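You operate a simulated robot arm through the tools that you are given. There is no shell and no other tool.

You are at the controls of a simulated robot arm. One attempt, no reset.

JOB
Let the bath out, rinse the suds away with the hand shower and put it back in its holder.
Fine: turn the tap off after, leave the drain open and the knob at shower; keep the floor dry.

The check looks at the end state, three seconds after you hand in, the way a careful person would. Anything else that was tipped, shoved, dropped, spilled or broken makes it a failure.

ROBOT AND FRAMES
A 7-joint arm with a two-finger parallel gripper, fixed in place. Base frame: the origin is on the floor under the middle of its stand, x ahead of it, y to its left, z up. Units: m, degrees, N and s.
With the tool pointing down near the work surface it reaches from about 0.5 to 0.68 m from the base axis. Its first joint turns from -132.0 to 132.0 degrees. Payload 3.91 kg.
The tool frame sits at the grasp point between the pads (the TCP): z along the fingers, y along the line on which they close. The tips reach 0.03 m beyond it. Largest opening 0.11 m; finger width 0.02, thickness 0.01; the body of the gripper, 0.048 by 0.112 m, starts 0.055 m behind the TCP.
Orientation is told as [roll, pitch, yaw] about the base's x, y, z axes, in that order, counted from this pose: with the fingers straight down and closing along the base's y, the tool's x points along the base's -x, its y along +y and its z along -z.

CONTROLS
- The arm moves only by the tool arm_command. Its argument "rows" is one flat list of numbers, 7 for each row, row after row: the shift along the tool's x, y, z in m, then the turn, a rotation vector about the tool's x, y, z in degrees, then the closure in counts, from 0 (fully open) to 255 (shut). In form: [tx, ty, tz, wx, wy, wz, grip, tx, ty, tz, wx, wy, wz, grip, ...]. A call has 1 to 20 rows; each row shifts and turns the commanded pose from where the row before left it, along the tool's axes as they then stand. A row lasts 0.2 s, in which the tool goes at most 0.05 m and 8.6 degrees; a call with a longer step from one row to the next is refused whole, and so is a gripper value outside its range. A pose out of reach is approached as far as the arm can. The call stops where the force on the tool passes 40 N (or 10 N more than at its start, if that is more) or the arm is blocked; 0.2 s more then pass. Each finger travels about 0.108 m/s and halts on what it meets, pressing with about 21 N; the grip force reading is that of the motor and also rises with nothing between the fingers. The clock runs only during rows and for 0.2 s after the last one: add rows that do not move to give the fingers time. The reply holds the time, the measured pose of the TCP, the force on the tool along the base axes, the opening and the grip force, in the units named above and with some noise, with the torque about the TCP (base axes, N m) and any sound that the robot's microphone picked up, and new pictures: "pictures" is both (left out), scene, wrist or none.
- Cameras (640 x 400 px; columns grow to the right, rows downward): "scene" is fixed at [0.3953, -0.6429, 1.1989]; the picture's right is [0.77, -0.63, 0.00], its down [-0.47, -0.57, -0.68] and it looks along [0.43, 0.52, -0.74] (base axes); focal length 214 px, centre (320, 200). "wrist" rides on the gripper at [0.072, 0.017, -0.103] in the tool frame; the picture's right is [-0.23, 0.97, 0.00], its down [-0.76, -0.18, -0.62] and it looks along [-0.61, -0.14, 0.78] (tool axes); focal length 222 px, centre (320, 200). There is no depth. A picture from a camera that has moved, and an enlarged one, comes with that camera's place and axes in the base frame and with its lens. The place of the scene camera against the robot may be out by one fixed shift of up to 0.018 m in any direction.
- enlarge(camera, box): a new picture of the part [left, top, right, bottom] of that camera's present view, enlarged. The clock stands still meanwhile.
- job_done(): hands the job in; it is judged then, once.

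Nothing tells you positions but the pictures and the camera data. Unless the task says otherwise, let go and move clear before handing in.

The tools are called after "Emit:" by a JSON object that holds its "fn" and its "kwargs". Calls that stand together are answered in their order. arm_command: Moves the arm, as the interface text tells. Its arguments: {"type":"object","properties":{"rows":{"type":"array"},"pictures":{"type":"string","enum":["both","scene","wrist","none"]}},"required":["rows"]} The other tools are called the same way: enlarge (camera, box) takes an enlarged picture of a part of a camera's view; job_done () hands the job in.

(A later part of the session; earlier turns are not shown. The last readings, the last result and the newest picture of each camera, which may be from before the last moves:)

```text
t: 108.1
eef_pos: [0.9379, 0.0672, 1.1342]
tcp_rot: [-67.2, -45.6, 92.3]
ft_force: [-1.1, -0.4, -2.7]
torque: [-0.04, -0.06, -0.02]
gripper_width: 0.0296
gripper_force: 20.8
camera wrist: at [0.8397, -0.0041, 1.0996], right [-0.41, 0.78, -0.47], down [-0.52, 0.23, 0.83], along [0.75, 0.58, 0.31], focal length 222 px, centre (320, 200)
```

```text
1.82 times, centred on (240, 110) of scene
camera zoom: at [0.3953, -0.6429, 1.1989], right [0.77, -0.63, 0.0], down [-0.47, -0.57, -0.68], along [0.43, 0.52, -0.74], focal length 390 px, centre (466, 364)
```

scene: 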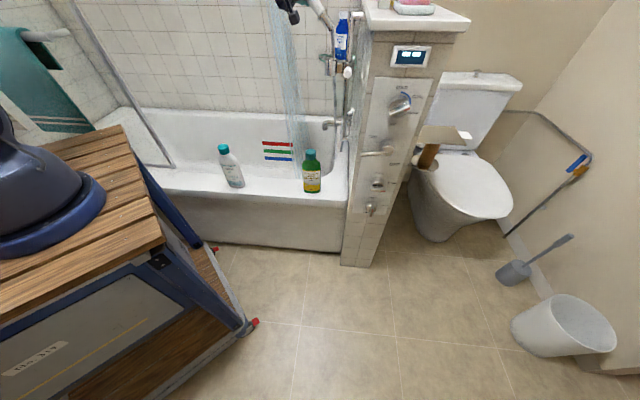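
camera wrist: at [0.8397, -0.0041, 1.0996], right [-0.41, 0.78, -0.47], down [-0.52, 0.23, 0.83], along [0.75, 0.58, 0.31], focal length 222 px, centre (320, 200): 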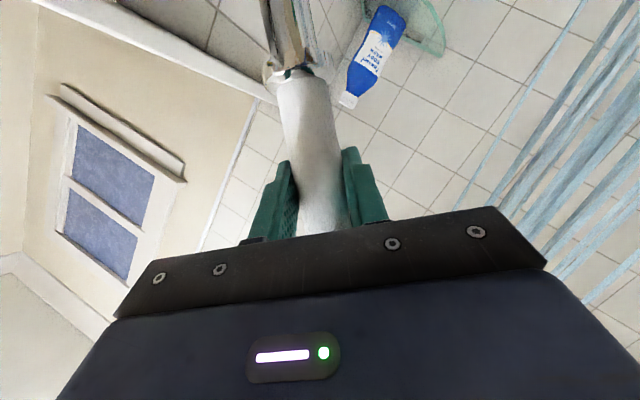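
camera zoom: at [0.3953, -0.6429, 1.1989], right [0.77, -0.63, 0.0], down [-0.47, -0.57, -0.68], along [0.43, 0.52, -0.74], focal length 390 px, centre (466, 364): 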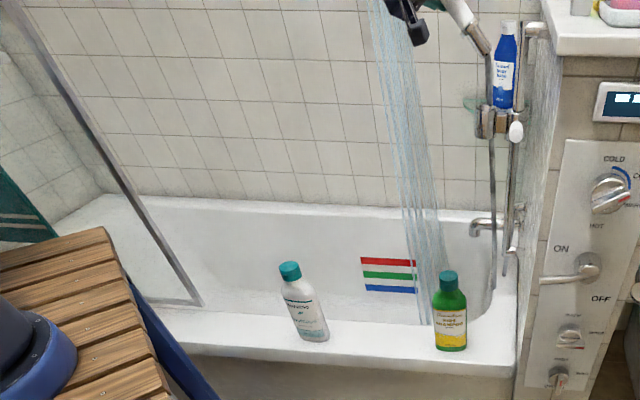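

The scene shows clean spray coverage with nothing going over the rim. I'll make two more passes between the earlier lines to be thorough.

Emit:
{"fn": "arm_command", "kwargs": {"rows": [0, 0, 0, 1.77, -2.58, 1.56, 255, 0, 0, 0, -0.681, 0.338, 1.328, 255, 0, 0, 0, -0.681, 0.338, 1.328, 255, 0, 0, 0, -0.681, 0.338, 1.328, 255, 0, 0, 0, -0.681, 0.338, 1.328, 255, 0, 0, 0, -0.681, 0.338, 1.328, 255, 0, 0, 0, -0.681, 0.338, 1.328, 255, 0, 0, 0, -0.681, 0.338, 1.328, 255, 0, 0, 0, -0.681, 0.338, 1.328, 255, 0, 0, 0, -0.681, 0.338, 1.328, 255, 0, 0, 0, -0.681, 0.338, 1.328, 255, 0, 0, 0, -0.681, 0.338, 1.328, 255, 0, 0, 0, -0.681, 0.338, 1.328, 255, 0, 0, 0, -0.681, 0.338, 1.328, 255, 0, 0, 0, -0.681, 0.338, 1.328, 255, 0, 0, 0, -0.681, 0.338, 1.328, 255, 0, 0, 0, -0.681, 0.338, 1.328, 255, 0, 0, 0, -0.681, 0.338, 1.328, 255, 0, 0, 0, -0.681, 0.338, 1.328, 255, 0, 0, 0, -0.681, 0.338, 1.328, 255], "pictures": "scene"}}

Emit:
{"fn": "arm_command", "kwargs": {"rows": [0, 0, 0, 0.33, -3.82, 1.14, 255, 0, 0, 0, 0.584, -0.358, -1.368, 255, 0, 0, 0, 0.584, -0.358, -1.368, 255, 0, 0, 0, 0.584, -0.358, -1.368, 255, 0, 0, 0, 0.584, -0.358, -1.368, 255, 0, 0, 0, 0.584, -0.358, -1.368, 255, 0, 0, 0, 0.584, -0.358, -1.368, 255, 0, 0, 0, 0.584, -0.358, -1.368, 255, 0, 0, 0, 0.584, -0.358, -1.368, 255, 0, 0, 0, 0.584, -0.358, -1.368, 255, 0, 0, 0, 0.584, -0.358, -1.368, 255, 0, 0, 0, 0.584, -0.358, -1.368, 255, 0, 0, 0, 0.584, -0.358, -1.368, 255, 0, 0, 0, 0.584, -0.358, -1.368, 255, 0, 0, 0, 0.584, -0.358, -1.368, 255, 0, 0, 0, 0.584, -0.358, -1.368, 255, 0, 0, 0, 0.584, -0.358, -1.368, 255, 0, 0, 0, 0.584, -0.358, -1.368, 255, 0, 0, 0, 0.584, -0.358, -1.368, 255, 0, 0, 0, 0.584, -0.358, -1.368, 255], "pictures": "both"}}

```text
t: 112.3
eef_pos: [0.9379, 0.0676, 1.1343]
tcp_rot: [-25.3, -63.1, 56.4]
ft_force: [0.4, 0.6, -3.5]
torque: [-0.06, -0.02, -0.03]
gripper_width: 0.0291
gripper_force: 20.7
```

scene: 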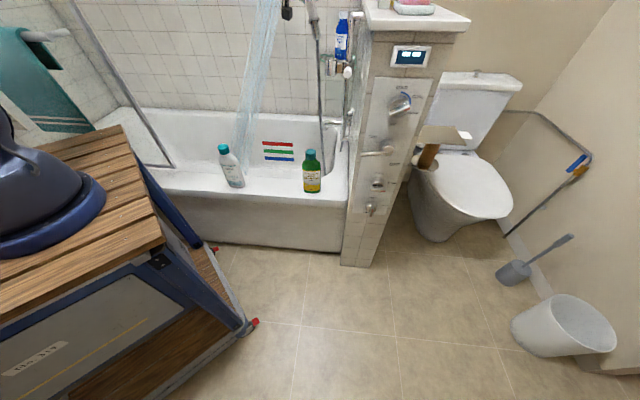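

```text
t: 116.5
eef_pos: [0.9384, 0.0667, 1.1329]
tcp_rot: [-75.0, -50.0, 100.1]
ft_force: [-0.8, 0.8, -3.7]
torque: [-0.12, -0.04, 0.01]
gripper_width: 0.0291
gripper_force: 20.7
camera wrist: at [0.8456, -0.0037, 1.0855], right [-0.4, 0.81, -0.43], down [-0.59, 0.13, 0.8], along [0.7, 0.57, 0.42], focal length 222 px, centre (320, 200)
```

scene: 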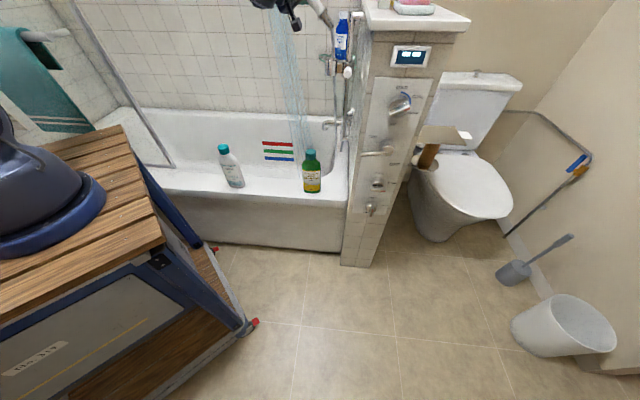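
wrist: 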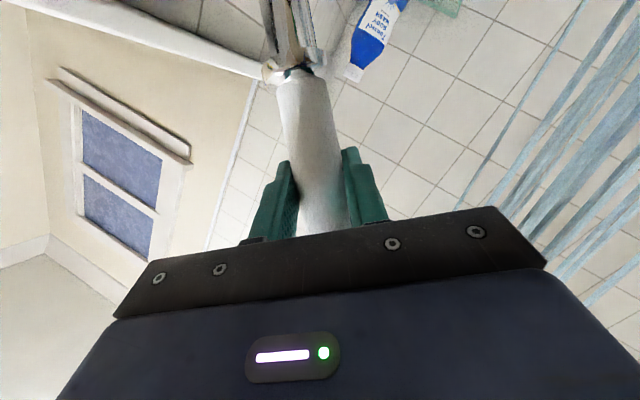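

Rinsing passes done. Before putting the shower back, a close look at the empty clip.

Emit:
{"fn": "enlarge", "kwargs": {"camera": "scene", "box": [310, 40, 370, 100]}}

Emit:
{"fn": "enlarge", "kwargs": {"camera": "scene", "box": [300, 0, 360, 60]}}

```text
6.67 times, centred on (340, 70) of scene
camera zoom: at [0.3953, -0.6429, 1.1989], right [0.77, -0.63, 0.0], down [-0.47, -0.57, -0.68], along [0.43, 0.52, -0.74], focal length 1430 px, centre (187, 1067)
```

zoom: 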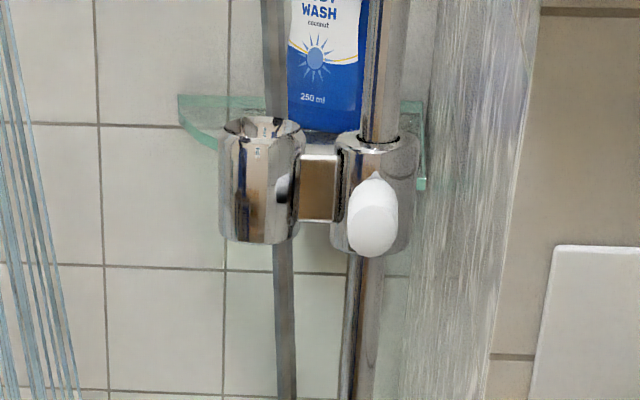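

```text
6.67 times, centred on (330, 30) of scene
camera zoom: at [0.3953, -0.6429, 1.1989], right [0.77, -0.63, 0.0], down [-0.47, -0.57, -0.68], along [0.43, 0.52, -0.74], focal length 1430 px, centre (253, 1333)
```

zoom: 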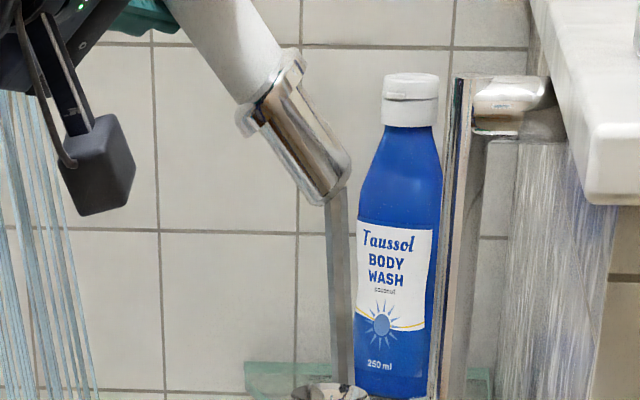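

The clip is a vertical cup. I'll turn the shower upright again, in exactly the grasp orientation, and raise it before moving back over the cup.

Emit:
{"fn": "arm_command", "kwargs": {"rows": [0, 0, 0, -3.8, 2.36, 5.39, 255, 0, 0, 0, -3.8, 2.36, 5.39, 255, 0, 0, 0, -3.8, 2.36, 5.39, 255, 0, 0, 0, -3.8, 2.36, 5.39, 255, 0, 0, 0, -3.8, 2.36, 5.39, 255, 0, 0, 0, -3.8, 2.36, 5.39, 255, -0.0276, 0, -0.0162, 0, 0, 0, 255, 0, 0, 0, 0, 0, 0, 255], "pictures": "both"}}

Emit:
{"fn": "enlarge", "kwargs": {"camera": "scene", "box": [290, 0, 370, 80]}}

```text
t: 118.3
eef_pos: [0.9376, 0.067, 1.1657]
tcp_rot: [0.1, -59.7, 38.9]
ft_force: [-0.1, -0.6, -3.3]
torque: [-0.03, -0.02, -0.02]
gripper_width: 0.0295
gripper_force: 21.3
camera wrist: at [0.8303, 0.0015, 1.1558], right [-0.52, 0.83, 0.2], down [-0.01, -0.24, 0.97], along [0.85, 0.51, 0.13], focal length 222 px, centre (320, 200)
```

scene: 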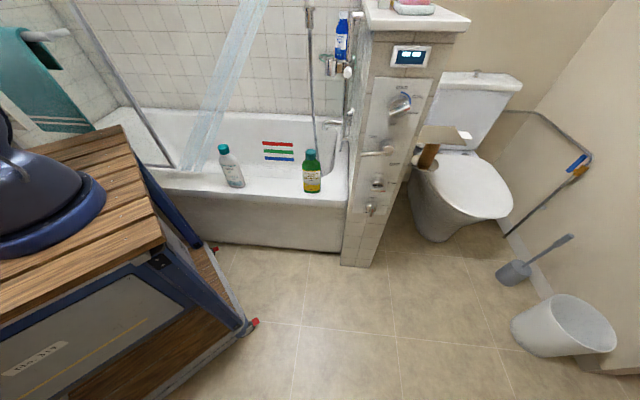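
wrist: 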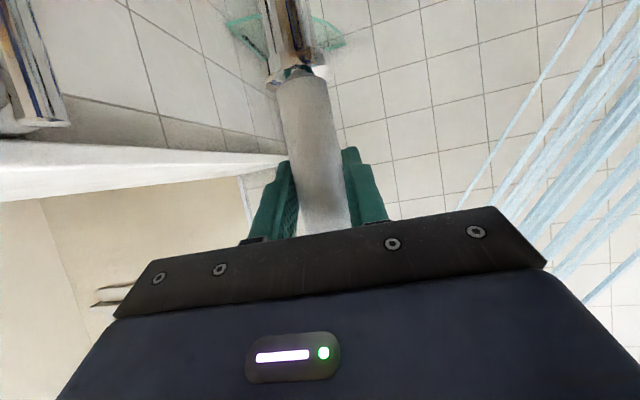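

```text
5.00 times, centred on (330, 40) of scene
camera zoom: at [0.3953, -0.6429, 1.1989], right [0.77, -0.63, 0.0], down [-0.47, -0.57, -0.68], along [0.43, 0.52, -0.74], focal length 1072 px, centre (270, 1000)
```

zoom: 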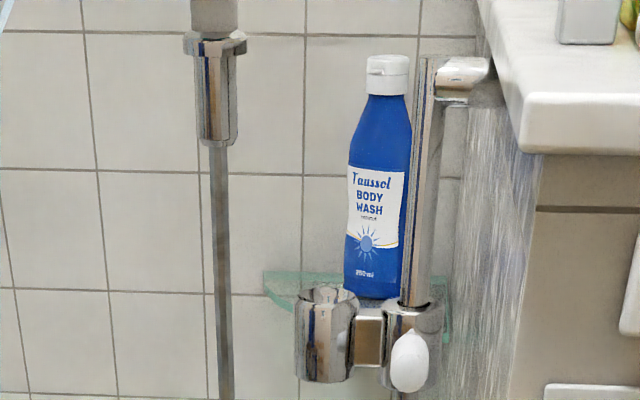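

Emit:
{"fn": "arm_command", "kwargs": {"rows": [0.0051, -0.0278, -0.0087, 0, 0, 0, 255, 0.0051, -0.0278, -0.0087, 0, 0, 0, 255, 0.0051, -0.0278, -0.0087, 0, 0, 0, 255, 0, 0, 0, 0, 0, 0, 255], "pictures": "both"}}

Emit:
{"fn": "enlarge", "kwargs": {"camera": "scene", "box": [300, 20, 370, 90]}}

Emit:
{"fn": "enlarge", "kwargs": {"camera": "wrist", "box": [180, 0, 420, 220]}}

```text
t: 119.3
eef_pos: [0.9664, -0.0166, 1.1647]
tcp_rot: [0.1, -59.7, 39.0]
ft_force: [-0.5, 0.7, -3.2]
torque: [-0.08, -0.03, -0.02]
gripper_width: 0.0292
gripper_force: 21.2
camera wrist: at [0.8589, -0.0828, 1.1549], right [-0.52, 0.83, 0.2], down [-0.01, -0.23, 0.97], along [0.85, 0.51, 0.13], focal length 222 px, centre (320, 200)
```

scene: 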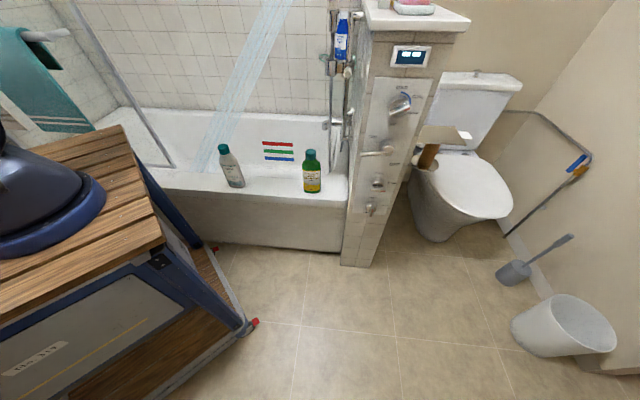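
wrist: 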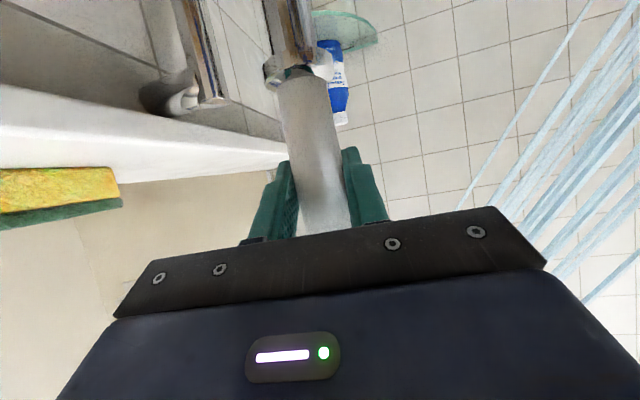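

```text
5.71 times, centred on (335, 55) of scene
camera zoom: at [0.3953, -0.6429, 1.1989], right [0.77, -0.63, 0.0], down [-0.47, -0.57, -0.68], along [0.43, 0.52, -0.74], focal length 1226 px, centre (234, 1029)
```

zoom: 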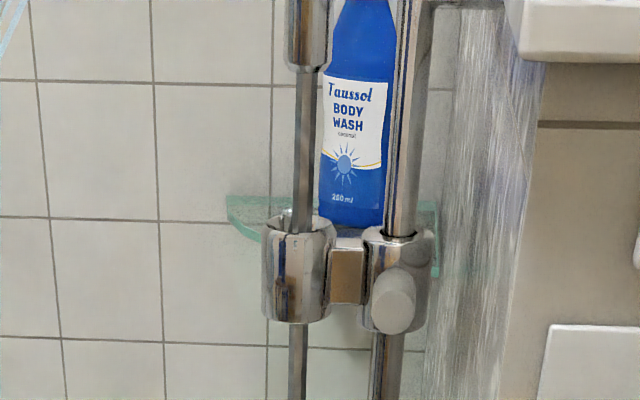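

```text
1.82 times, centred on (300, 110) of wrist
camera zoom: at [0.8589, -0.0828, 1.1549], right [-0.52, 0.83, 0.2], down [-0.01, -0.23, 0.97], along [0.85, 0.51, 0.13], focal length 404 px, centre (356, 364)
```

zoom: 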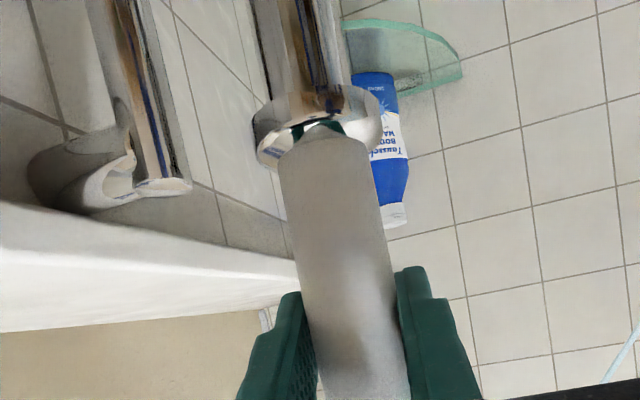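

Positioned exactly above the cup. Lowering most of the way, then checking alignment.

Emit:
{"fn": "arm_command", "kwargs": {"rows": [0.0173, 0, 0.0101, 0, 0, 0, 255, 0.0173, 0, 0.0101, 0, 0, 0, 255, 0.0173, 0, 0.0101, 0, 0, 0, 255, 0.013, 0, 0.0076, 0, 0, 0, 255, 0, 0, 0, 0, 0, 0, 255], "pictures": "both"}}

Emit:
{"fn": "enlarge", "kwargs": {"camera": "scene", "box": [300, 20, 370, 90]}}

Emit:
{"fn": "enlarge", "kwargs": {"camera": "wrist", "box": [180, 0, 420, 220]}}

```text
t: 120.5
eef_pos: [0.9664, -0.0174, 1.0899]
tcp_rot: [0.1, -59.6, 39.0]
ft_force: [0.1, -1.2, -3.1]
torque: [-0.05, -0.01, -0.01]
gripper_width: 0.0292
gripper_force: 20.9
camera wrist: at [0.8594, -0.0823, 1.0804], right [-0.52, 0.83, 0.2], down [-0.01, -0.23, 0.97], along [0.85, 0.51, 0.13], focal length 222 px, centre (320, 200)
```

scene: 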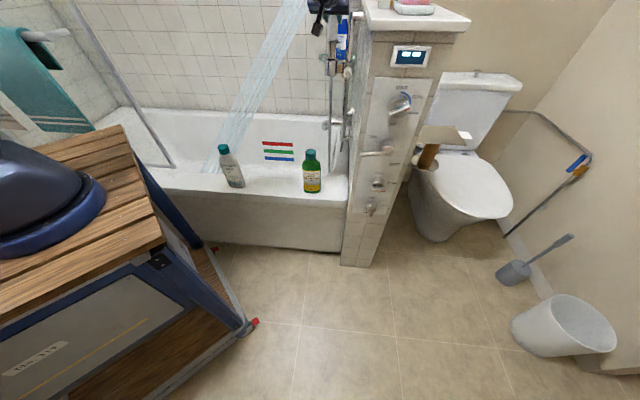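
wrist: 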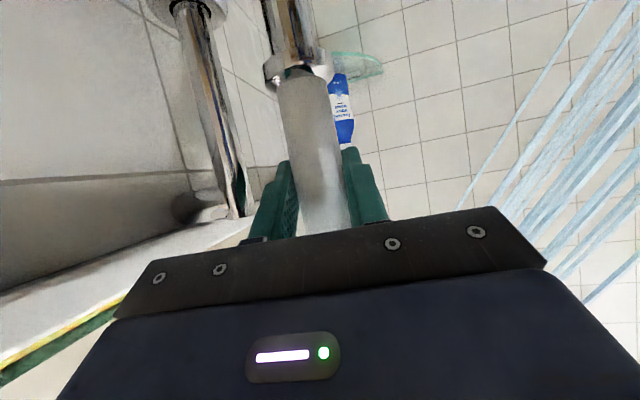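

```text
5.71 times, centred on (335, 55) of scene
camera zoom: at [0.3953, -0.6429, 1.1989], right [0.77, -0.63, 0.0], down [-0.47, -0.57, -0.68], along [0.43, 0.52, -0.74], focal length 1226 px, centre (234, 1029)
```

zoom: 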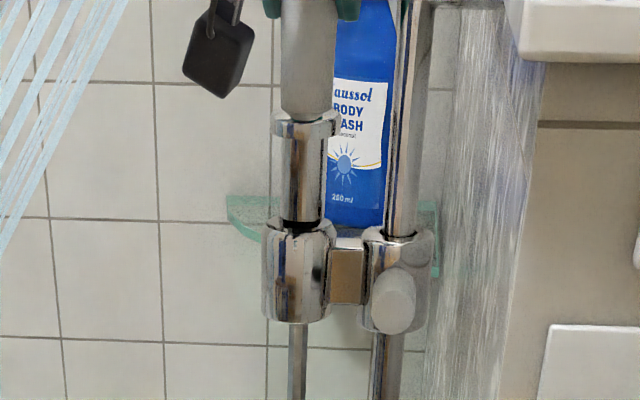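

```text
1.82 times, centred on (300, 110) of wrist
camera zoom: at [0.8594, -0.0823, 1.0804], right [-0.52, 0.83, 0.2], down [-0.01, -0.23, 0.97], along [0.85, 0.51, 0.13], focal length 404 px, centre (356, 364)
```

zoom: 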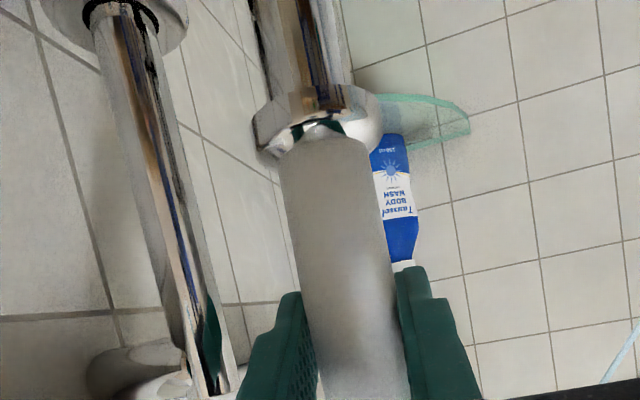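

The tail is centred at the mouth of the cup. Seating it the rest of the way.

Emit:
{"fn": "arm_command", "kwargs": {"rows": [0.0129, 0, 0.0076, 0, 0, 0, 255, 0.0129, 0, 0.0076, 0, 0, 0, 255, 0.0129, 0, 0.0076, 0, 0, 0, 255, 0.0017, 0, 0.001, 0, 0, 0, 255, 0, 0, 0, 0, 0, 0, 255], "pictures": "wrist"}}

Emit:
{"fn": "enlarge", "kwargs": {"camera": "scene", "box": [300, 20, 370, 90]}}

Emit:
{"fn": "enlarge", "kwargs": {"camera": "wrist", "box": [180, 0, 420, 220]}}

```text
t: 121.7
eef_pos: [0.968, -0.0162, 1.044]
tcp_rot: [0.1, -59.7, 39.1]
ft_force: [0.8, -0.3, 5.6]
torque: [-0.16, 0.05, 0.0]
gripper_width: 0.0291
gripper_force: 20.8
camera wrist: at [0.8599, -0.0815, 1.034], right [-0.53, 0.83, 0.2], down [-0.01, -0.24, 0.97], along [0.85, 0.51, 0.13], focal length 222 px, centre (320, 200)
```

wrist: 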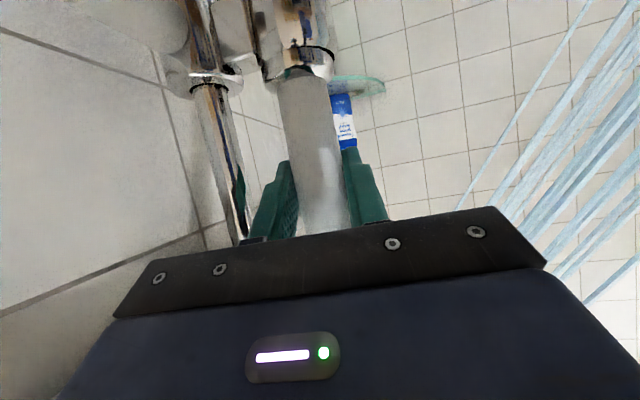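

```text
5.71 times, centred on (335, 55) of scene
camera zoom: at [0.3953, -0.6429, 1.1989], right [0.77, -0.63, 0.0], down [-0.47, -0.57, -0.68], along [0.43, 0.52, -0.74], focal length 1226 px, centre (234, 1029)
```

zoom: 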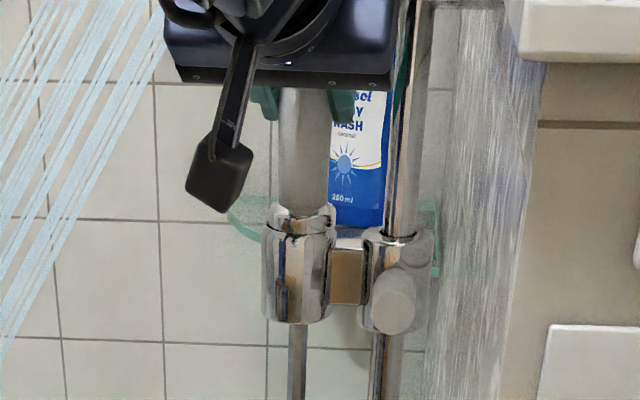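

```text
1.82 times, centred on (300, 110) of wrist
camera zoom: at [0.8599, -0.0815, 1.034], right [-0.53, 0.83, 0.2], down [-0.01, -0.24, 0.97], along [0.85, 0.51, 0.13], focal length 404 px, centre (356, 364)
```

zoom: 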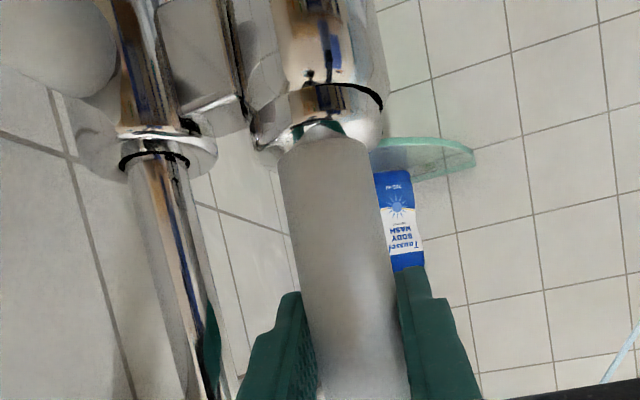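

It's seated: the cup now pushes back with about 6 N. Releasing gently and backing straight out.

Emit:
{"fn": "arm_command", "kwargs": {"rows": [0, 0, 0, 0, 0, 0, 200, 0, 0, 0, 0, 0, 0, 148, 0, 0, 0, 0, 0, 0, 148, 0.009, -0.0012, -0.0154, 0, 0, 0, 148, 0.018, -0.0024, -0.0308, 0, 0, 0, 148, 0.018, -0.0024, -0.0308, 0, 0, 0, 148, 0.018, -0.0024, -0.0308, 0, 0, 0, 148], "pictures": "both"}}

Emit:
{"fn": "enlarge", "kwargs": {"camera": "wrist", "box": [220, 0, 480, 220]}}

Emit:
{"fn": "enlarge", "kwargs": {"camera": "scene", "box": [290, 0, 390, 100]}}

```text
t: 123.3
eef_pos: [0.875, -0.1, 1.0435]
tcp_rot: [0.1, -59.7, 39.0]
ft_force: [0.8, -0.1, -1.0]
torque: [0.01, -0.02, -0.01]
gripper_width: 0.0463
gripper_force: 0.1
camera wrist: at [0.7676, -0.1663, 1.0338], right [-0.53, 0.83, 0.2], down [-0.01, -0.24, 0.97], along [0.85, 0.51, 0.13], focal length 222 px, centre (320, 200)
```

scene: 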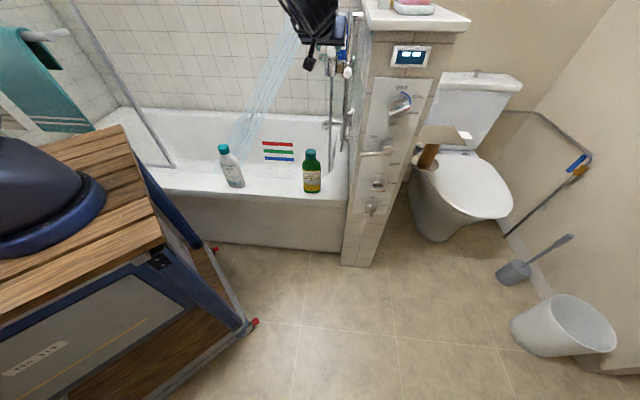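
wrist: 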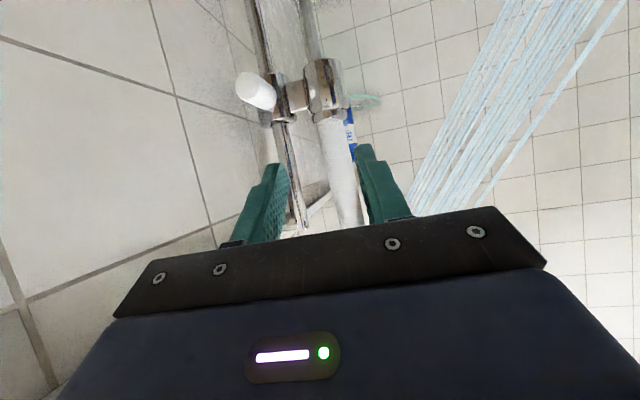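

```text
1.82 times, centred on (350, 110) of wrist
camera zoom: at [0.7676, -0.1663, 1.0338], right [-0.53, 0.83, 0.2], down [-0.01, -0.24, 0.97], along [0.85, 0.51, 0.13], focal length 404 px, centre (266, 364)
```

zoom: 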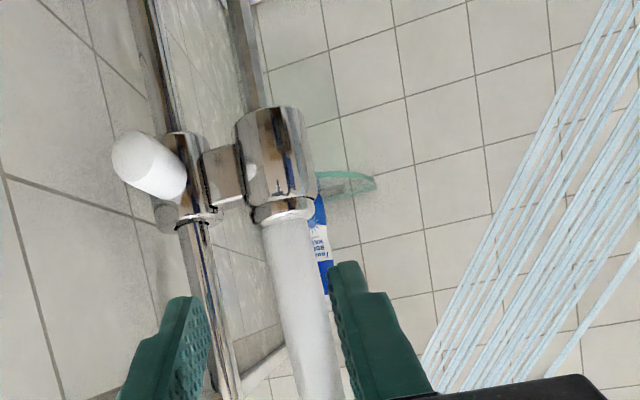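

```text
4.00 times, centred on (340, 50) of scene
camera zoom: at [0.3953, -0.6429, 1.1989], right [0.77, -0.63, 0.0], down [-0.47, -0.57, -0.68], along [0.43, 0.52, -0.74], focal length 858 px, centre (240, 800)
```

zoom: 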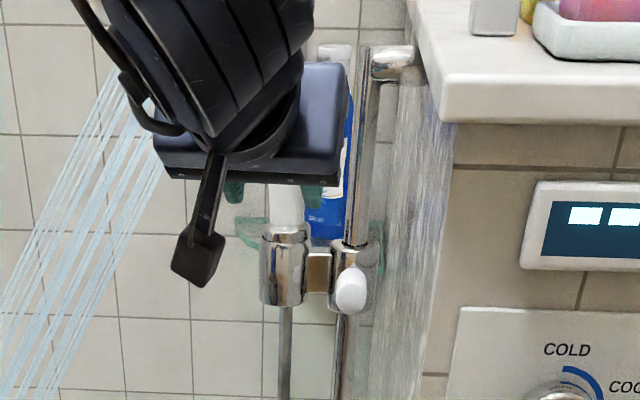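

The shower stands upright in its holder. Before shutting the tap I'll check the tub floor from the overhead viewpoint, in case any suds remain.

Emit:
{"fn": "arm_command", "kwargs": {"rows": [0.0123, -0.0046, -0.0359, 0, 0, 0, 100, 0.0123, -0.0046, -0.0359, 0, 0, 0, 50, 0.0123, -0.0046, -0.0359, 0, 0, 0, 0, 0.0123, -0.0046, -0.0359, 0, 0, 0, 0, 0, 0, 0, 0, 7.8, 0, 0, 0, 0, 0, 0, 7.8, 0, 0, 0, 0, 0, 0, 7.8, 0, 0, 0, 0, 0, 0, 7.8, 0, 0, 0, 0, 0, 0, 7.8, 0, 0, 0, 0, 0, 0, 7.8, 0, 0, 0, 0, 0, 0, 7.8, 0, 0, -0.0049, 0.0393, -0.0063, 0, 0, 0, 0, -0.0049, 0.0393, -0.0063, 0, 0, 0, 0, -0.0049, 0.0393, -0.0063, 0, 0, 0, 0, -0.0049, 0.0393, -0.0063, 0, 0, 0, 0, -0.0049, 0.0393, -0.0063, 0, 0, 0, 0], "pictures": "both"}}

Emit:
{"fn": "enlarge", "kwargs": {"camera": "wrist", "box": [200, 0, 640, 220]}}

```text
t: 126.7
eef_pos: [0.6648, -0.0434, 1.1071]
tcp_rot: [0.0, -5.0, 39.1]
ft_force: [0.0, -0.1, 0.4]
torque: [0.0, 0.01, 0.02]
gripper_width: 0.1098
gripper_force: 0.0
camera wrist: at [0.5916, -0.081, 1.2038], right [-0.44, 0.9, 0.02], down [0.66, 0.3, 0.69], along [0.61, 0.31, -0.73], focal length 222 px, centre (320, 200)
```

scene: 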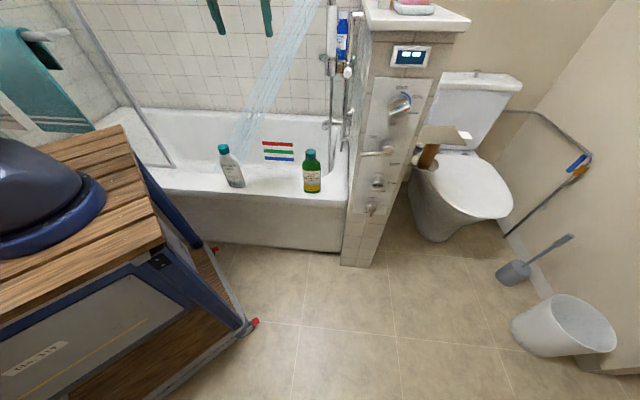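
wrist: 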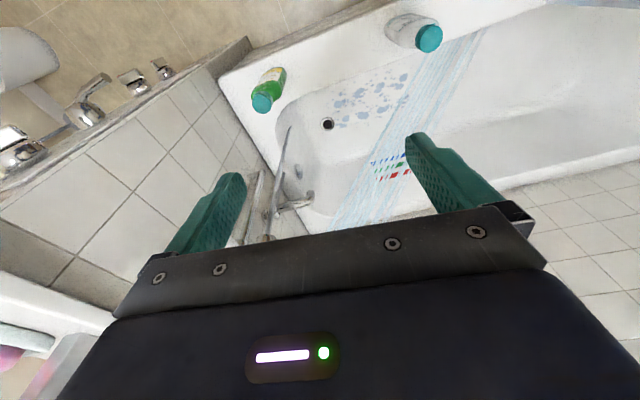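

```text
1.45 times, centred on (420, 110) of wrist
camera zoom: at [0.5916, -0.081, 1.2038], right [-0.44, 0.9, 0.02], down [0.66, 0.3, 0.69], along [0.61, 0.31, -0.73], focal length 323 px, centre (174, 331)
```

zoom: 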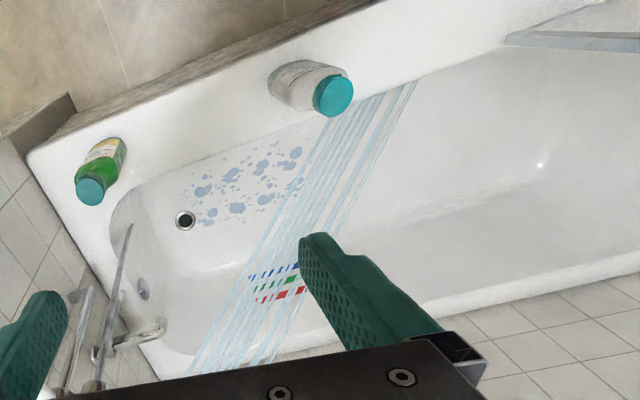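

Emit:
{"fn": "enlarge", "kwargs": {"camera": "wrist", "box": [310, 60, 450, 160]}}

```text
4.00 times, centred on (380, 110) of wrist
camera zoom: at [0.5916, -0.081, 1.2038], right [-0.44, 0.9, 0.02], down [0.66, 0.3, 0.69], along [0.61, 0.31, -0.73], focal length 888 px, centre (80, 560)
```

zoom: 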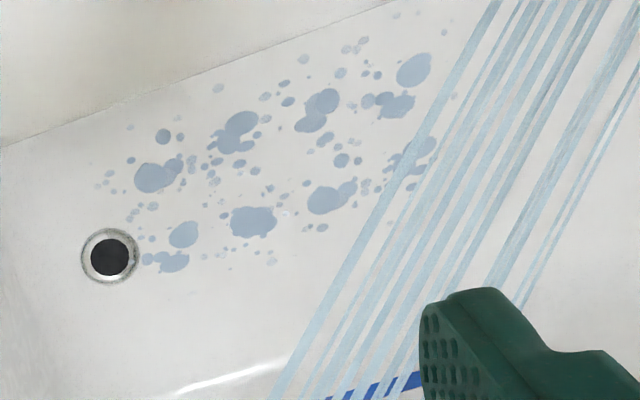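

Careful look pays off: all the suds are still there. The spray probably passed too quickly and from too far (over 1.1 m). I'll take the shower again and rinse closer and slower. Retracing the path to the handle.

Emit:
{"fn": "arm_command", "kwargs": {"rows": [0.0049, -0.0393, 0.0063, 0, 0, 0, 0, 0.0049, -0.0393, 0.0063, 0, 0, 0, 0, 0.0049, -0.0393, 0.0063, 0, 0, 0, 0, 0.0049, -0.0393, 0.0063, 0, 0, 0, 0, 0.0049, -0.0393, 0.0063, 0, 0, 0, 0, 0, 0, 0, 0, -7.8, 0, 50, 0, 0, 0, 0, -7.8, 0, 100, 0, 0, 0, 0, -7.8, 0, 148, 0, 0, 0, 0, -7.8, 0, 148, 0, 0, 0, 0, -7.8, 0, 148, 0, 0, 0, 0, -7.8, 0, 148, 0, 0, 0, 0, -7.8, 0, 148, -0.0123, 0.0046, 0.0359, 0, 0, 0, 148, -0.0123, 0.0046, 0.0359, 0, 0, 0, 148, -0.0123, 0.0046, 0.0359, 0, 0, 0, 148, -0.0123, 0.0046, 0.0359, 0, 0, 0, 148], "pictures": "wrist"}}

Emit:
{"fn": "enlarge", "kwargs": {"camera": "wrist", "box": [220, 0, 480, 220]}}

```text
t: 130.1
eef_pos: [0.8748, -0.1025, 1.0433]
tcp_rot: [0.1, -59.8, 39.0]
ft_force: [0.2, -0.3, 0.5]
torque: [0.01, 0.01, 0.0]
gripper_width: 0.0463
gripper_force: 0.0
camera wrist: at [0.7677, -0.1679, 1.0338], right [-0.52, 0.83, 0.2], down [-0.01, -0.24, 0.97], along [0.85, 0.51, 0.13], focal length 222 px, centre (320, 200)
```

wrist: 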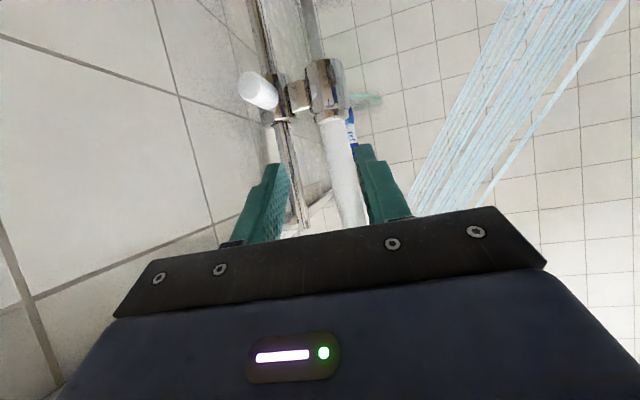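

```text
1.82 times, centred on (350, 110) of wrist
camera zoom: at [0.7677, -0.1679, 1.0338], right [-0.52, 0.83, 0.2], down [-0.01, -0.24, 0.97], along [0.85, 0.51, 0.13], focal length 404 px, centre (266, 364)
```

zoom: 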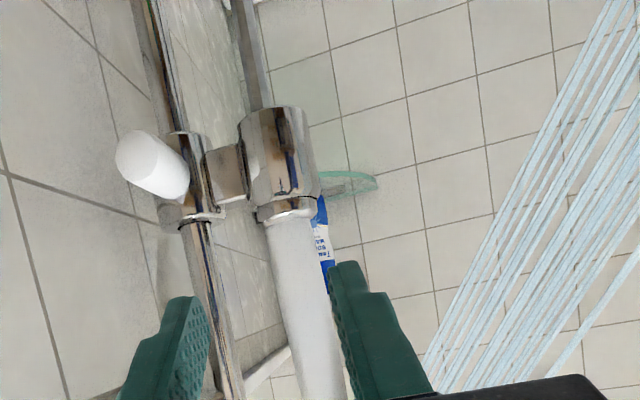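

Emit:
{"fn": "arm_command", "kwargs": {"rows": [-0.0209, 0.0029, 0.0361, 0, 0, 0, 148, -0.0209, 0.0029, 0.0361, 0, 0, 0, 148, -0.0209, 0.0029, 0.0361, 0, 0, 0, 148, 0, 0, 0, 0, 0, 0, 200, 0, 0, 0, 0, 0, 0, 255, 0, 0, 0, 0, 0, 0, 255, 0, 0, 0, 0, 0, 0, 255], "pictures": "wrist"}}

```text
t: 131.7
eef_pos: [0.9664, -0.0157, 1.0419]
tcp_rot: [0.2, -59.7, 39.0]
ft_force: [1.1, -0.3, -0.6]
torque: [-0.05, 0.0, -0.02]
gripper_width: 0.0291
gripper_force: 21.0
camera wrist: at [0.8593, -0.0813, 1.0326], right [-0.52, 0.83, 0.2], down [-0.01, -0.24, 0.97], along [0.85, 0.51, 0.13], focal length 222 px, centre (320, 200)
```

wrist: 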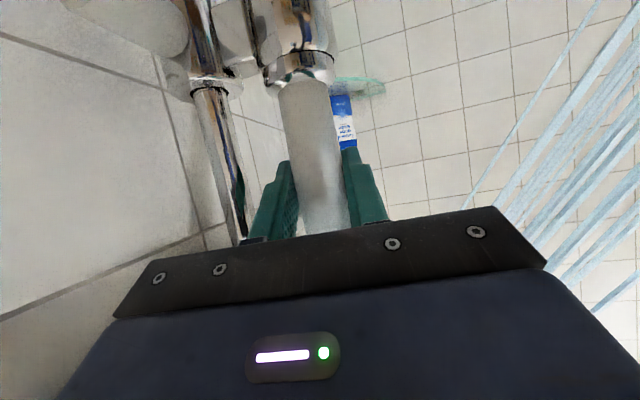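

Gripped again. Lifting out, moving over the tub, then lowering the head to about 0.65 m above the tub floor.

Emit:
{"fn": "arm_command", "kwargs": {"rows": [-0.0086, 0, -0.005, 0, 0, 0, 255, -0.0173, 0, -0.0101, 0, 0, 0, 255, -0.0173, 0, -0.0101, 0, 0, 0, 255, -0.0173, 0, -0.0101, 0, 0, 0, 255, -0.0173, 0, -0.0101, 0, 0, 0, 255, -0.0173, 0, -0.0101, 0, 0, 0, 255, -0.0086, 0, -0.005, 0, 0, 0, 255, -0.0063, 0.0375, 0.0108, 0, 0, 0, 255, -0.0063, 0.0375, 0.0108, 0, 0, 0, 255, -0.0063, 0.0375, 0.0108, 0, 0, 0, 255, 0.0399, 0, 0.0233, 0, 0, 0, 255, 0.0399, 0, 0.0233, 0, 0, 0, 255, 0.0399, 0, 0.0233, 0, 0, 0, 255, 0.0399, 0, 0.0233, 0, 0, 0, 255, 0.0399, 0, 0.0233, 0, 0, 0, 255], "pictures": "both"}}

```text
t: 134.9
eef_pos: [0.9262, 0.0943, 0.9335]
tcp_rot: [-0.1, -59.7, 39.2]
ft_force: [-0.1, -0.4, -2.6]
torque: [-0.06, 0.04, 0.0]
gripper_width: 0.0289
gripper_force: 20.7
camera wrist: at [0.818, 0.029, 0.9228], right [-0.52, 0.83, 0.2], down [-0.01, -0.23, 0.97], along [0.85, 0.51, 0.13], focal length 222 px, centre (320, 200)
```

scene: 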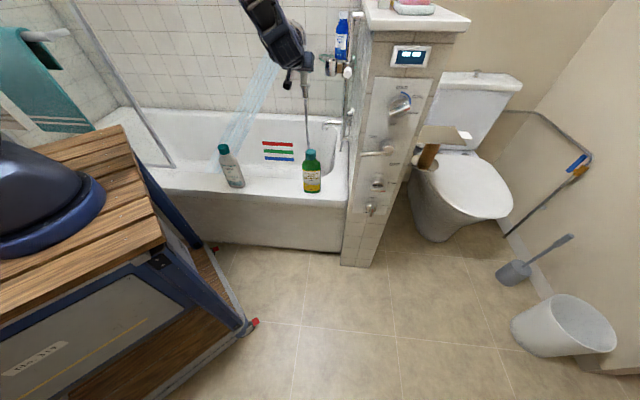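
wrist: 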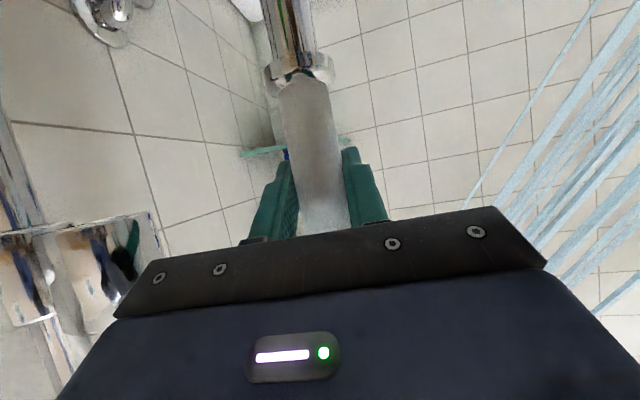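

Emit:
{"fn": "arm_command", "kwargs": {"rows": [0.0365, 0, 0.0213, 0, 0, 0, 255, 0.0365, 0, 0.0213, 0, 0, 0, 255, 0.0365, 0, 0.0213, 0, 0, 0, 255, 0.0365, 0, 0.0213, 0, 0, 0, 255, 0.0365, 0, 0.0213, 0, 0, 0, 255, 0.0365, 0, 0.0213, 0, 0, 0, 255, 0, 0, 0, 0, 0, 0, 255], "pictures": "both"}}

Emit:
{"fn": "enlarge", "kwargs": {"camera": "scene", "box": [100, 0, 380, 220]}}

```text
t: 136.5
eef_pos: [0.925, 0.0953, 0.6783]
tcp_rot: [0.0, -59.7, 39.1]
ft_force: [0.0, 0.2, -3.2]
torque: [-0.06, -0.01, 0.03]
gripper_width: 0.029
gripper_force: 21.2
camera wrist: at [0.8172, 0.0298, 0.6681], right [-0.52, 0.83, 0.2], down [-0.01, -0.24, 0.97], along [0.85, 0.51, 0.13], focal length 222 px, centre (320, 200)
```

scene: 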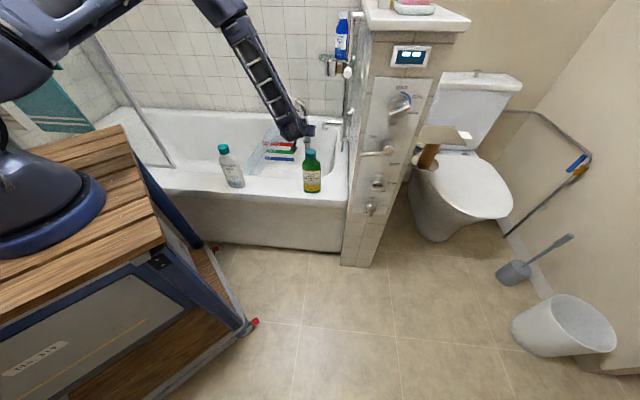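
wrist: 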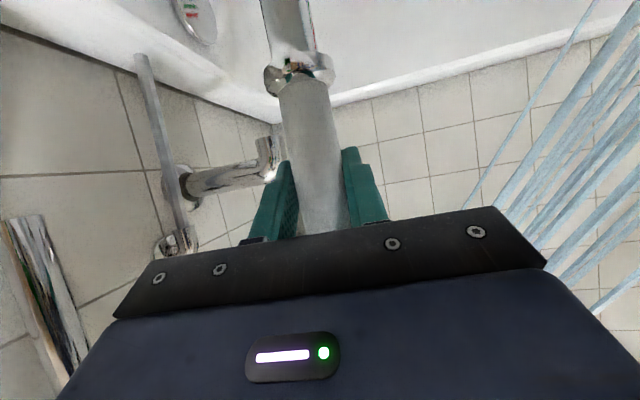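

```text
1.82 times, centred on (240, 110) of scene
camera zoom: at [0.3953, -0.6429, 1.1989], right [0.77, -0.63, 0.0], down [-0.47, -0.57, -0.68], along [0.43, 0.52, -0.74], focal length 390 px, centre (466, 364)
```

zoom: 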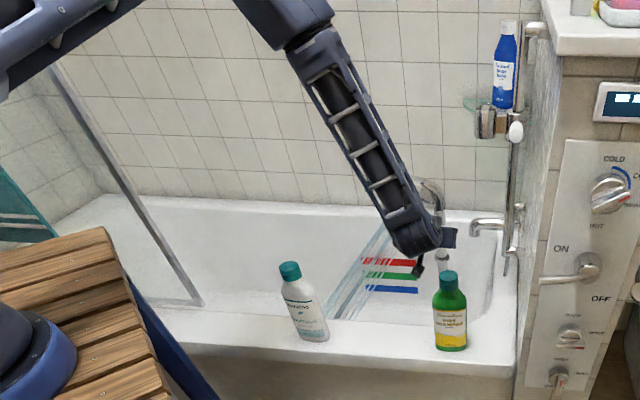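

Now about 0.67 m from the floor. Starting a slow sweep along the front column of suds, about 3 cm/s.

Emit:
{"fn": "arm_command", "kwargs": {"rows": [0, 0, 0, 4.0, -0.98, -6.85, 255, 0, 0, 0, 0.32, -5.41, 0.96, 255, 0, 0, 0, 0, 0, 0, 255, 0, 0, 0, 0, 0, 0, 255, 0, 0, 0, 0.2079, -0.0678, -0.4497, 255, 0, 0, 0, 0.2079, -0.0678, -0.4497, 255, 0, 0, 0, 0.2079, -0.0678, -0.4497, 255, 0, 0, 0, 0.2079, -0.0678, -0.4497, 255, 0, 0, 0, 0.2079, -0.0678, -0.4497, 255, 0, 0, 0, 0.2079, -0.0678, -0.4497, 255, 0, 0, 0, 0.2079, -0.0678, -0.4497, 255, 0, 0, 0, 0.2079, -0.0678, -0.4497, 255, 0, 0, 0, 0.2079, -0.0678, -0.4497, 255, 0, 0, 0, 0.2079, -0.0678, -0.4497, 255, 0, 0, 0, 0.2079, -0.0678, -0.4497, 255, 0, 0, 0, 0.2079, -0.0678, -0.4497, 255, 0, 0, 0, 0.2079, -0.0678, -0.4497, 255, 0, 0, 0, 0.2079, -0.0678, -0.4497, 255, 0, 0, 0, 0.2079, -0.0678, -0.4497, 255, 0, 0, 0, 0.2079, -0.0678, -0.4497, 255], "pictures": "both"}}

Emit:
{"fn": "enlarge", "kwargs": {"camera": "scene", "box": [100, 0, 380, 220]}}

```text
t: 140.7
eef_pos: [0.9249, 0.0947, 0.6795]
tcp_rot: [-35.0, -62.9, 70.1]
ft_force: [-1.0, 0.1, -3.4]
torque: [-0.06, -0.02, -0.01]
gripper_width: 0.0292
gripper_force: 21.3
camera wrist: at [0.8228, 0.0267, 0.6486], right [-0.54, 0.84, -0.05], down [-0.27, -0.11, 0.96], along [0.8, 0.53, 0.29], focal length 222 px, centre (320, 200)
```

scene: 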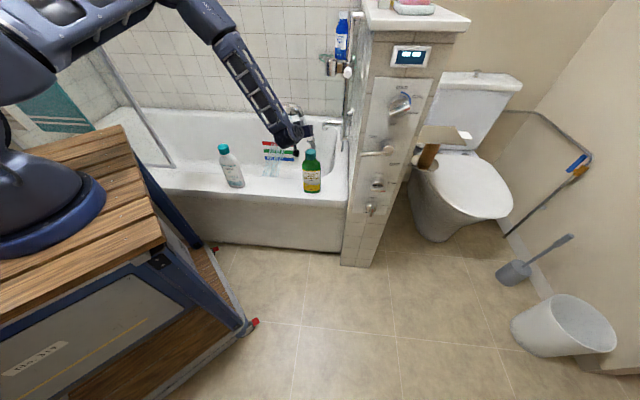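
wrist: 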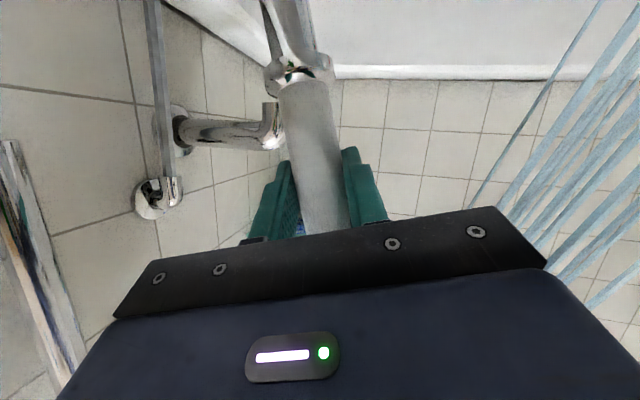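

```text
1.82 times, centred on (240, 110) of scene
camera zoom: at [0.3953, -0.6429, 1.1989], right [0.77, -0.63, 0.0], down [-0.47, -0.57, -0.68], along [0.43, 0.52, -0.74], focal length 390 px, centre (466, 364)
```

zoom: 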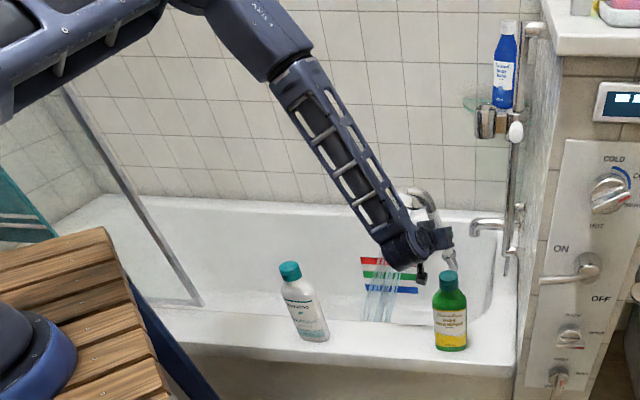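

Emit:
{"fn": "arm_command", "kwargs": {"rows": [0, 0, 0, 0.2079, -0.0678, -0.4497, 255, 0, 0, 0, 0.2079, -0.0678, -0.4497, 255, 0, 0, 0, 0.2079, -0.0678, -0.4497, 255, 0, 0, 0, 0.2079, -0.0678, -0.4497, 255, 0, 0, 0, 0.2079, -0.0678, -0.4497, 255, 0, 0, 0, 0.2079, -0.0678, -0.4497, 255, 0, 0, 0, 0.2079, -0.0678, -0.4497, 255, 0, 0, 0, 0.2079, -0.0678, -0.4497, 255, 0, 0, 0, 0.2079, -0.0678, -0.4497, 255, 0, 0, 0, 0.2079, -0.0678, -0.4497, 255, 0, 0, 0, 0.2079, -0.0678, -0.4497, 255, 0, 0, 0, 0.2079, -0.0678, -0.4497, 255, 0, 0, 0, 0.2079, -0.0678, -0.4497, 255, 0, 0, 0, 0.2079, -0.0678, -0.4497, 255, 0, 0, 0, 0.2079, -0.0678, -0.4497, 255, 0, 0, 0, 0.2079, -0.0678, -0.4497, 255, 0, 0, 0, 0.2079, -0.0678, -0.4497, 255, 0, 0, 0, 0.2079, -0.0678, -0.4497, 255, 0, 0, 0, 0.2079, -0.0678, -0.4497, 255, 0, 0, 0, 0.2079, -0.0678, -0.4497, 255], "pictures": "none"}}

Emit:
{"fn": "arm_command", "kwargs": {"rows": [0, 0, 0, 0.2079, -0.0678, -0.4497, 255, 0, 0, 0, 0.2079, -0.0678, -0.4497, 255, 0, 0, 0, 0.2079, -0.0678, -0.4497, 255, 0, 0, 0, 0.2079, -0.0678, -0.4497, 255, 0, 0, 0, 0.2079, -0.0678, -0.4497, 255, 0, 0, 0, 0.2079, -0.0678, -0.4497, 255, 0, 0, 0, 0.2079, -0.0678, -0.4497, 255, 0, 0, 0, 0.2079, -0.0678, -0.4497, 255, 0, 0, 0, 0.2079, -0.0678, -0.4497, 255, 0, 0, 0, 0.2079, -0.0678, -0.4497, 255, 0, 0, 0, 0.2079, -0.0678, -0.4497, 255, 0, 0, 0, 0.2079, -0.0678, -0.4497, 255, 0, 0, 0, 0.2079, -0.0678, -0.4497, 255, 0, 0, 0, 0.2079, -0.0678, -0.4497, 255, 0, 0, 0, 0.2079, -0.0678, -0.4497, 255, 0, 0, 0, 0.2079, -0.0678, -0.4497, 255, 0, 0, 0, 0.2079, -0.0678, -0.4497, 255, 0, 0, 0, 0.2079, -0.0678, -0.4497, 255, 0, 0, 0, 0.2079, -0.0678, -0.4497, 255, 0, 0, 0, 0.2079, -0.0678, -0.4497, 255], "pictures": "both"}}

Emit:
{"fn": "enlarge", "kwargs": {"camera": "scene", "box": [100, 0, 380, 220]}}

```text
t: 144.9
eef_pos: [0.9336, 0.0848, 0.6869]
tcp_rot: [-50.5, -57.9, 84.6]
ft_force: [0.2, 0.6, -2.8]
torque: [-0.04, -0.01, -0.01]
gripper_width: 0.029
gripper_force: 21.0
out of reach, approached as far as the arm can: row 20
```

```text
t: 149.1
eef_pos: [0.9397, 0.0756, 0.6968]
tcp_rot: [-54.4, -55.1, 89.0]
ft_force: [0.2, 0.3, -2.8]
torque: [-0.03, -0.07, 0.03]
gripper_width: 0.0289
gripper_force: 20.9
out of reach, approached as far as the arm can: row 4, 11, 15
camera wrist: at [0.8461, -0.0019, 0.6639], right [-0.55, 0.79, -0.27], down [-0.4, 0.03, 0.91], along [0.73, 0.61, 0.3], focal length 222 px, centre (320, 200)
```

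scene: 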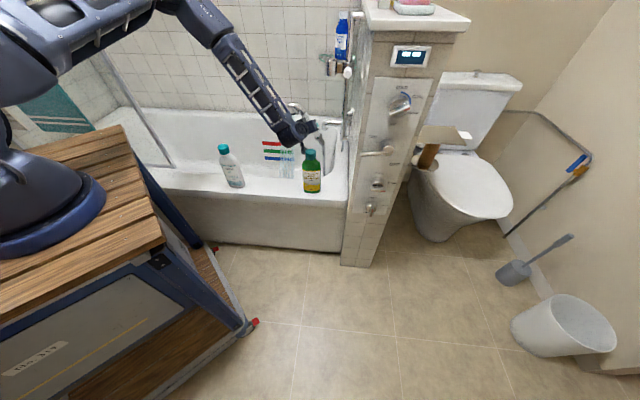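
wrist: 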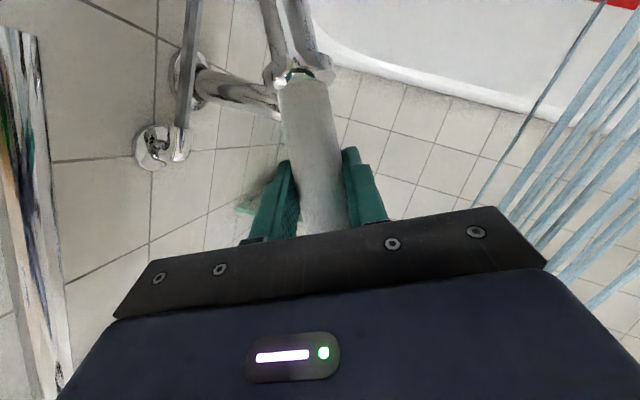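

```text
1.82 times, centred on (240, 110) of scene
camera zoom: at [0.3953, -0.6429, 1.1989], right [0.77, -0.63, 0.0], down [-0.47, -0.57, -0.68], along [0.43, 0.52, -0.74], focal length 390 px, centre (466, 364)
```

zoom: 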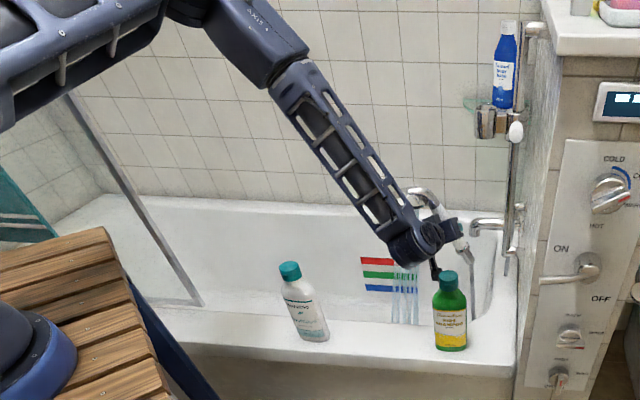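

The wrist roll reached its limit about 10 cm short of the drain, so I'll cover the rest of the front column by sliding toward the wall.

Emit:
{"fn": "arm_command", "kwargs": {"rows": [0.0029, -0.0066, 0.002, 0, 0, 0, 255, 0.0029, -0.0066, 0.002, 0, 0, 0, 255, 0.0029, -0.0066, 0.002, 0, 0, 0, 255, 0.0029, -0.0066, 0.002, 0, 0, 0, 255, 0.0029, -0.0066, 0.002, 0, 0, 0, 255, 0.0029, -0.0066, 0.002, 0, 0, 0, 255, 0.0029, -0.0066, 0.002, 0, 0, 0, 255, 0.0029, -0.0066, 0.002, 0, 0, 0, 255, 0.0029, -0.0066, 0.002, 0, 0, 0, 255, 0.0029, -0.0066, 0.002, 0, 0, 0, 255, 0, 0, 0, 0, 0, 0, 255, 0, 0, 0, 0, 0, 0, 255], "pictures": "both"}}

Emit:
{"fn": "enlarge", "kwargs": {"camera": "scene", "box": [200, 60, 380, 200]}}

```text
t: 151.7
eef_pos: [0.9986, 0.0171, 0.704]
tcp_rot: [-57.0, -54.1, 90.8]
ft_force: [-0.1, 0.6, -3.5]
torque: [-0.1, -0.05, 0.02]
gripper_width: 0.0289
gripper_force: 21.0
out of reach, approached as far as the arm can: row 1
camera wrist: at [0.9039, -0.0585, 0.6696], right [-0.54, 0.79, -0.29], down [-0.43, 0.04, 0.9], along [0.72, 0.61, 0.31], focal length 222 px, centre (320, 200)
```

scene: 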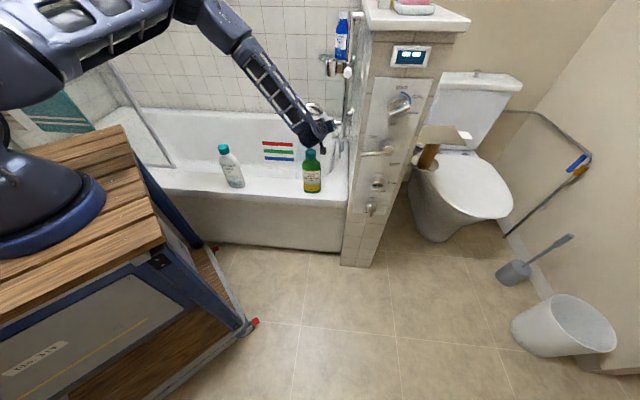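
wrist: 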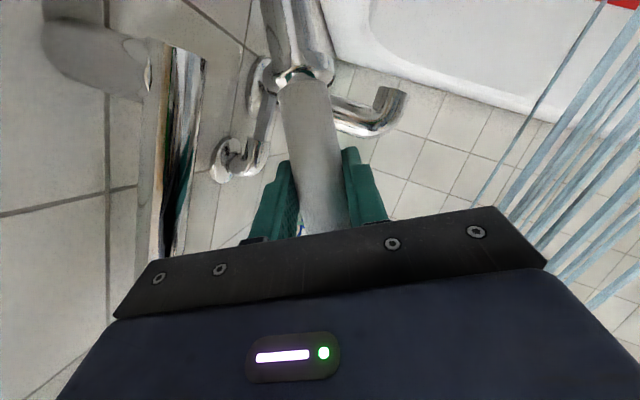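

```text
2.86 times, centred on (290, 130) of scene
camera zoom: at [0.3953, -0.6429, 1.1989], right [0.77, -0.63, 0.0], down [-0.47, -0.57, -0.68], along [0.43, 0.52, -0.74], focal length 613 px, centre (406, 400)
```

zoom: 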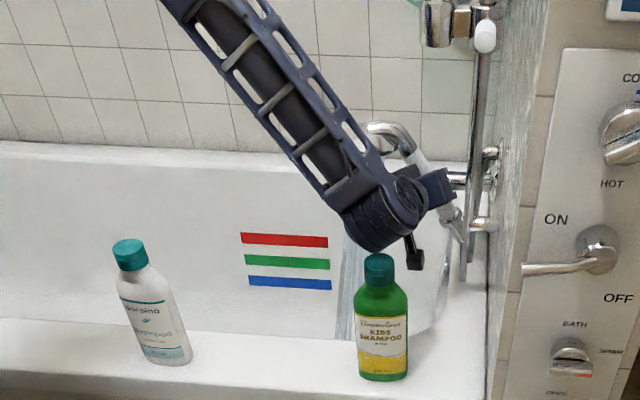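

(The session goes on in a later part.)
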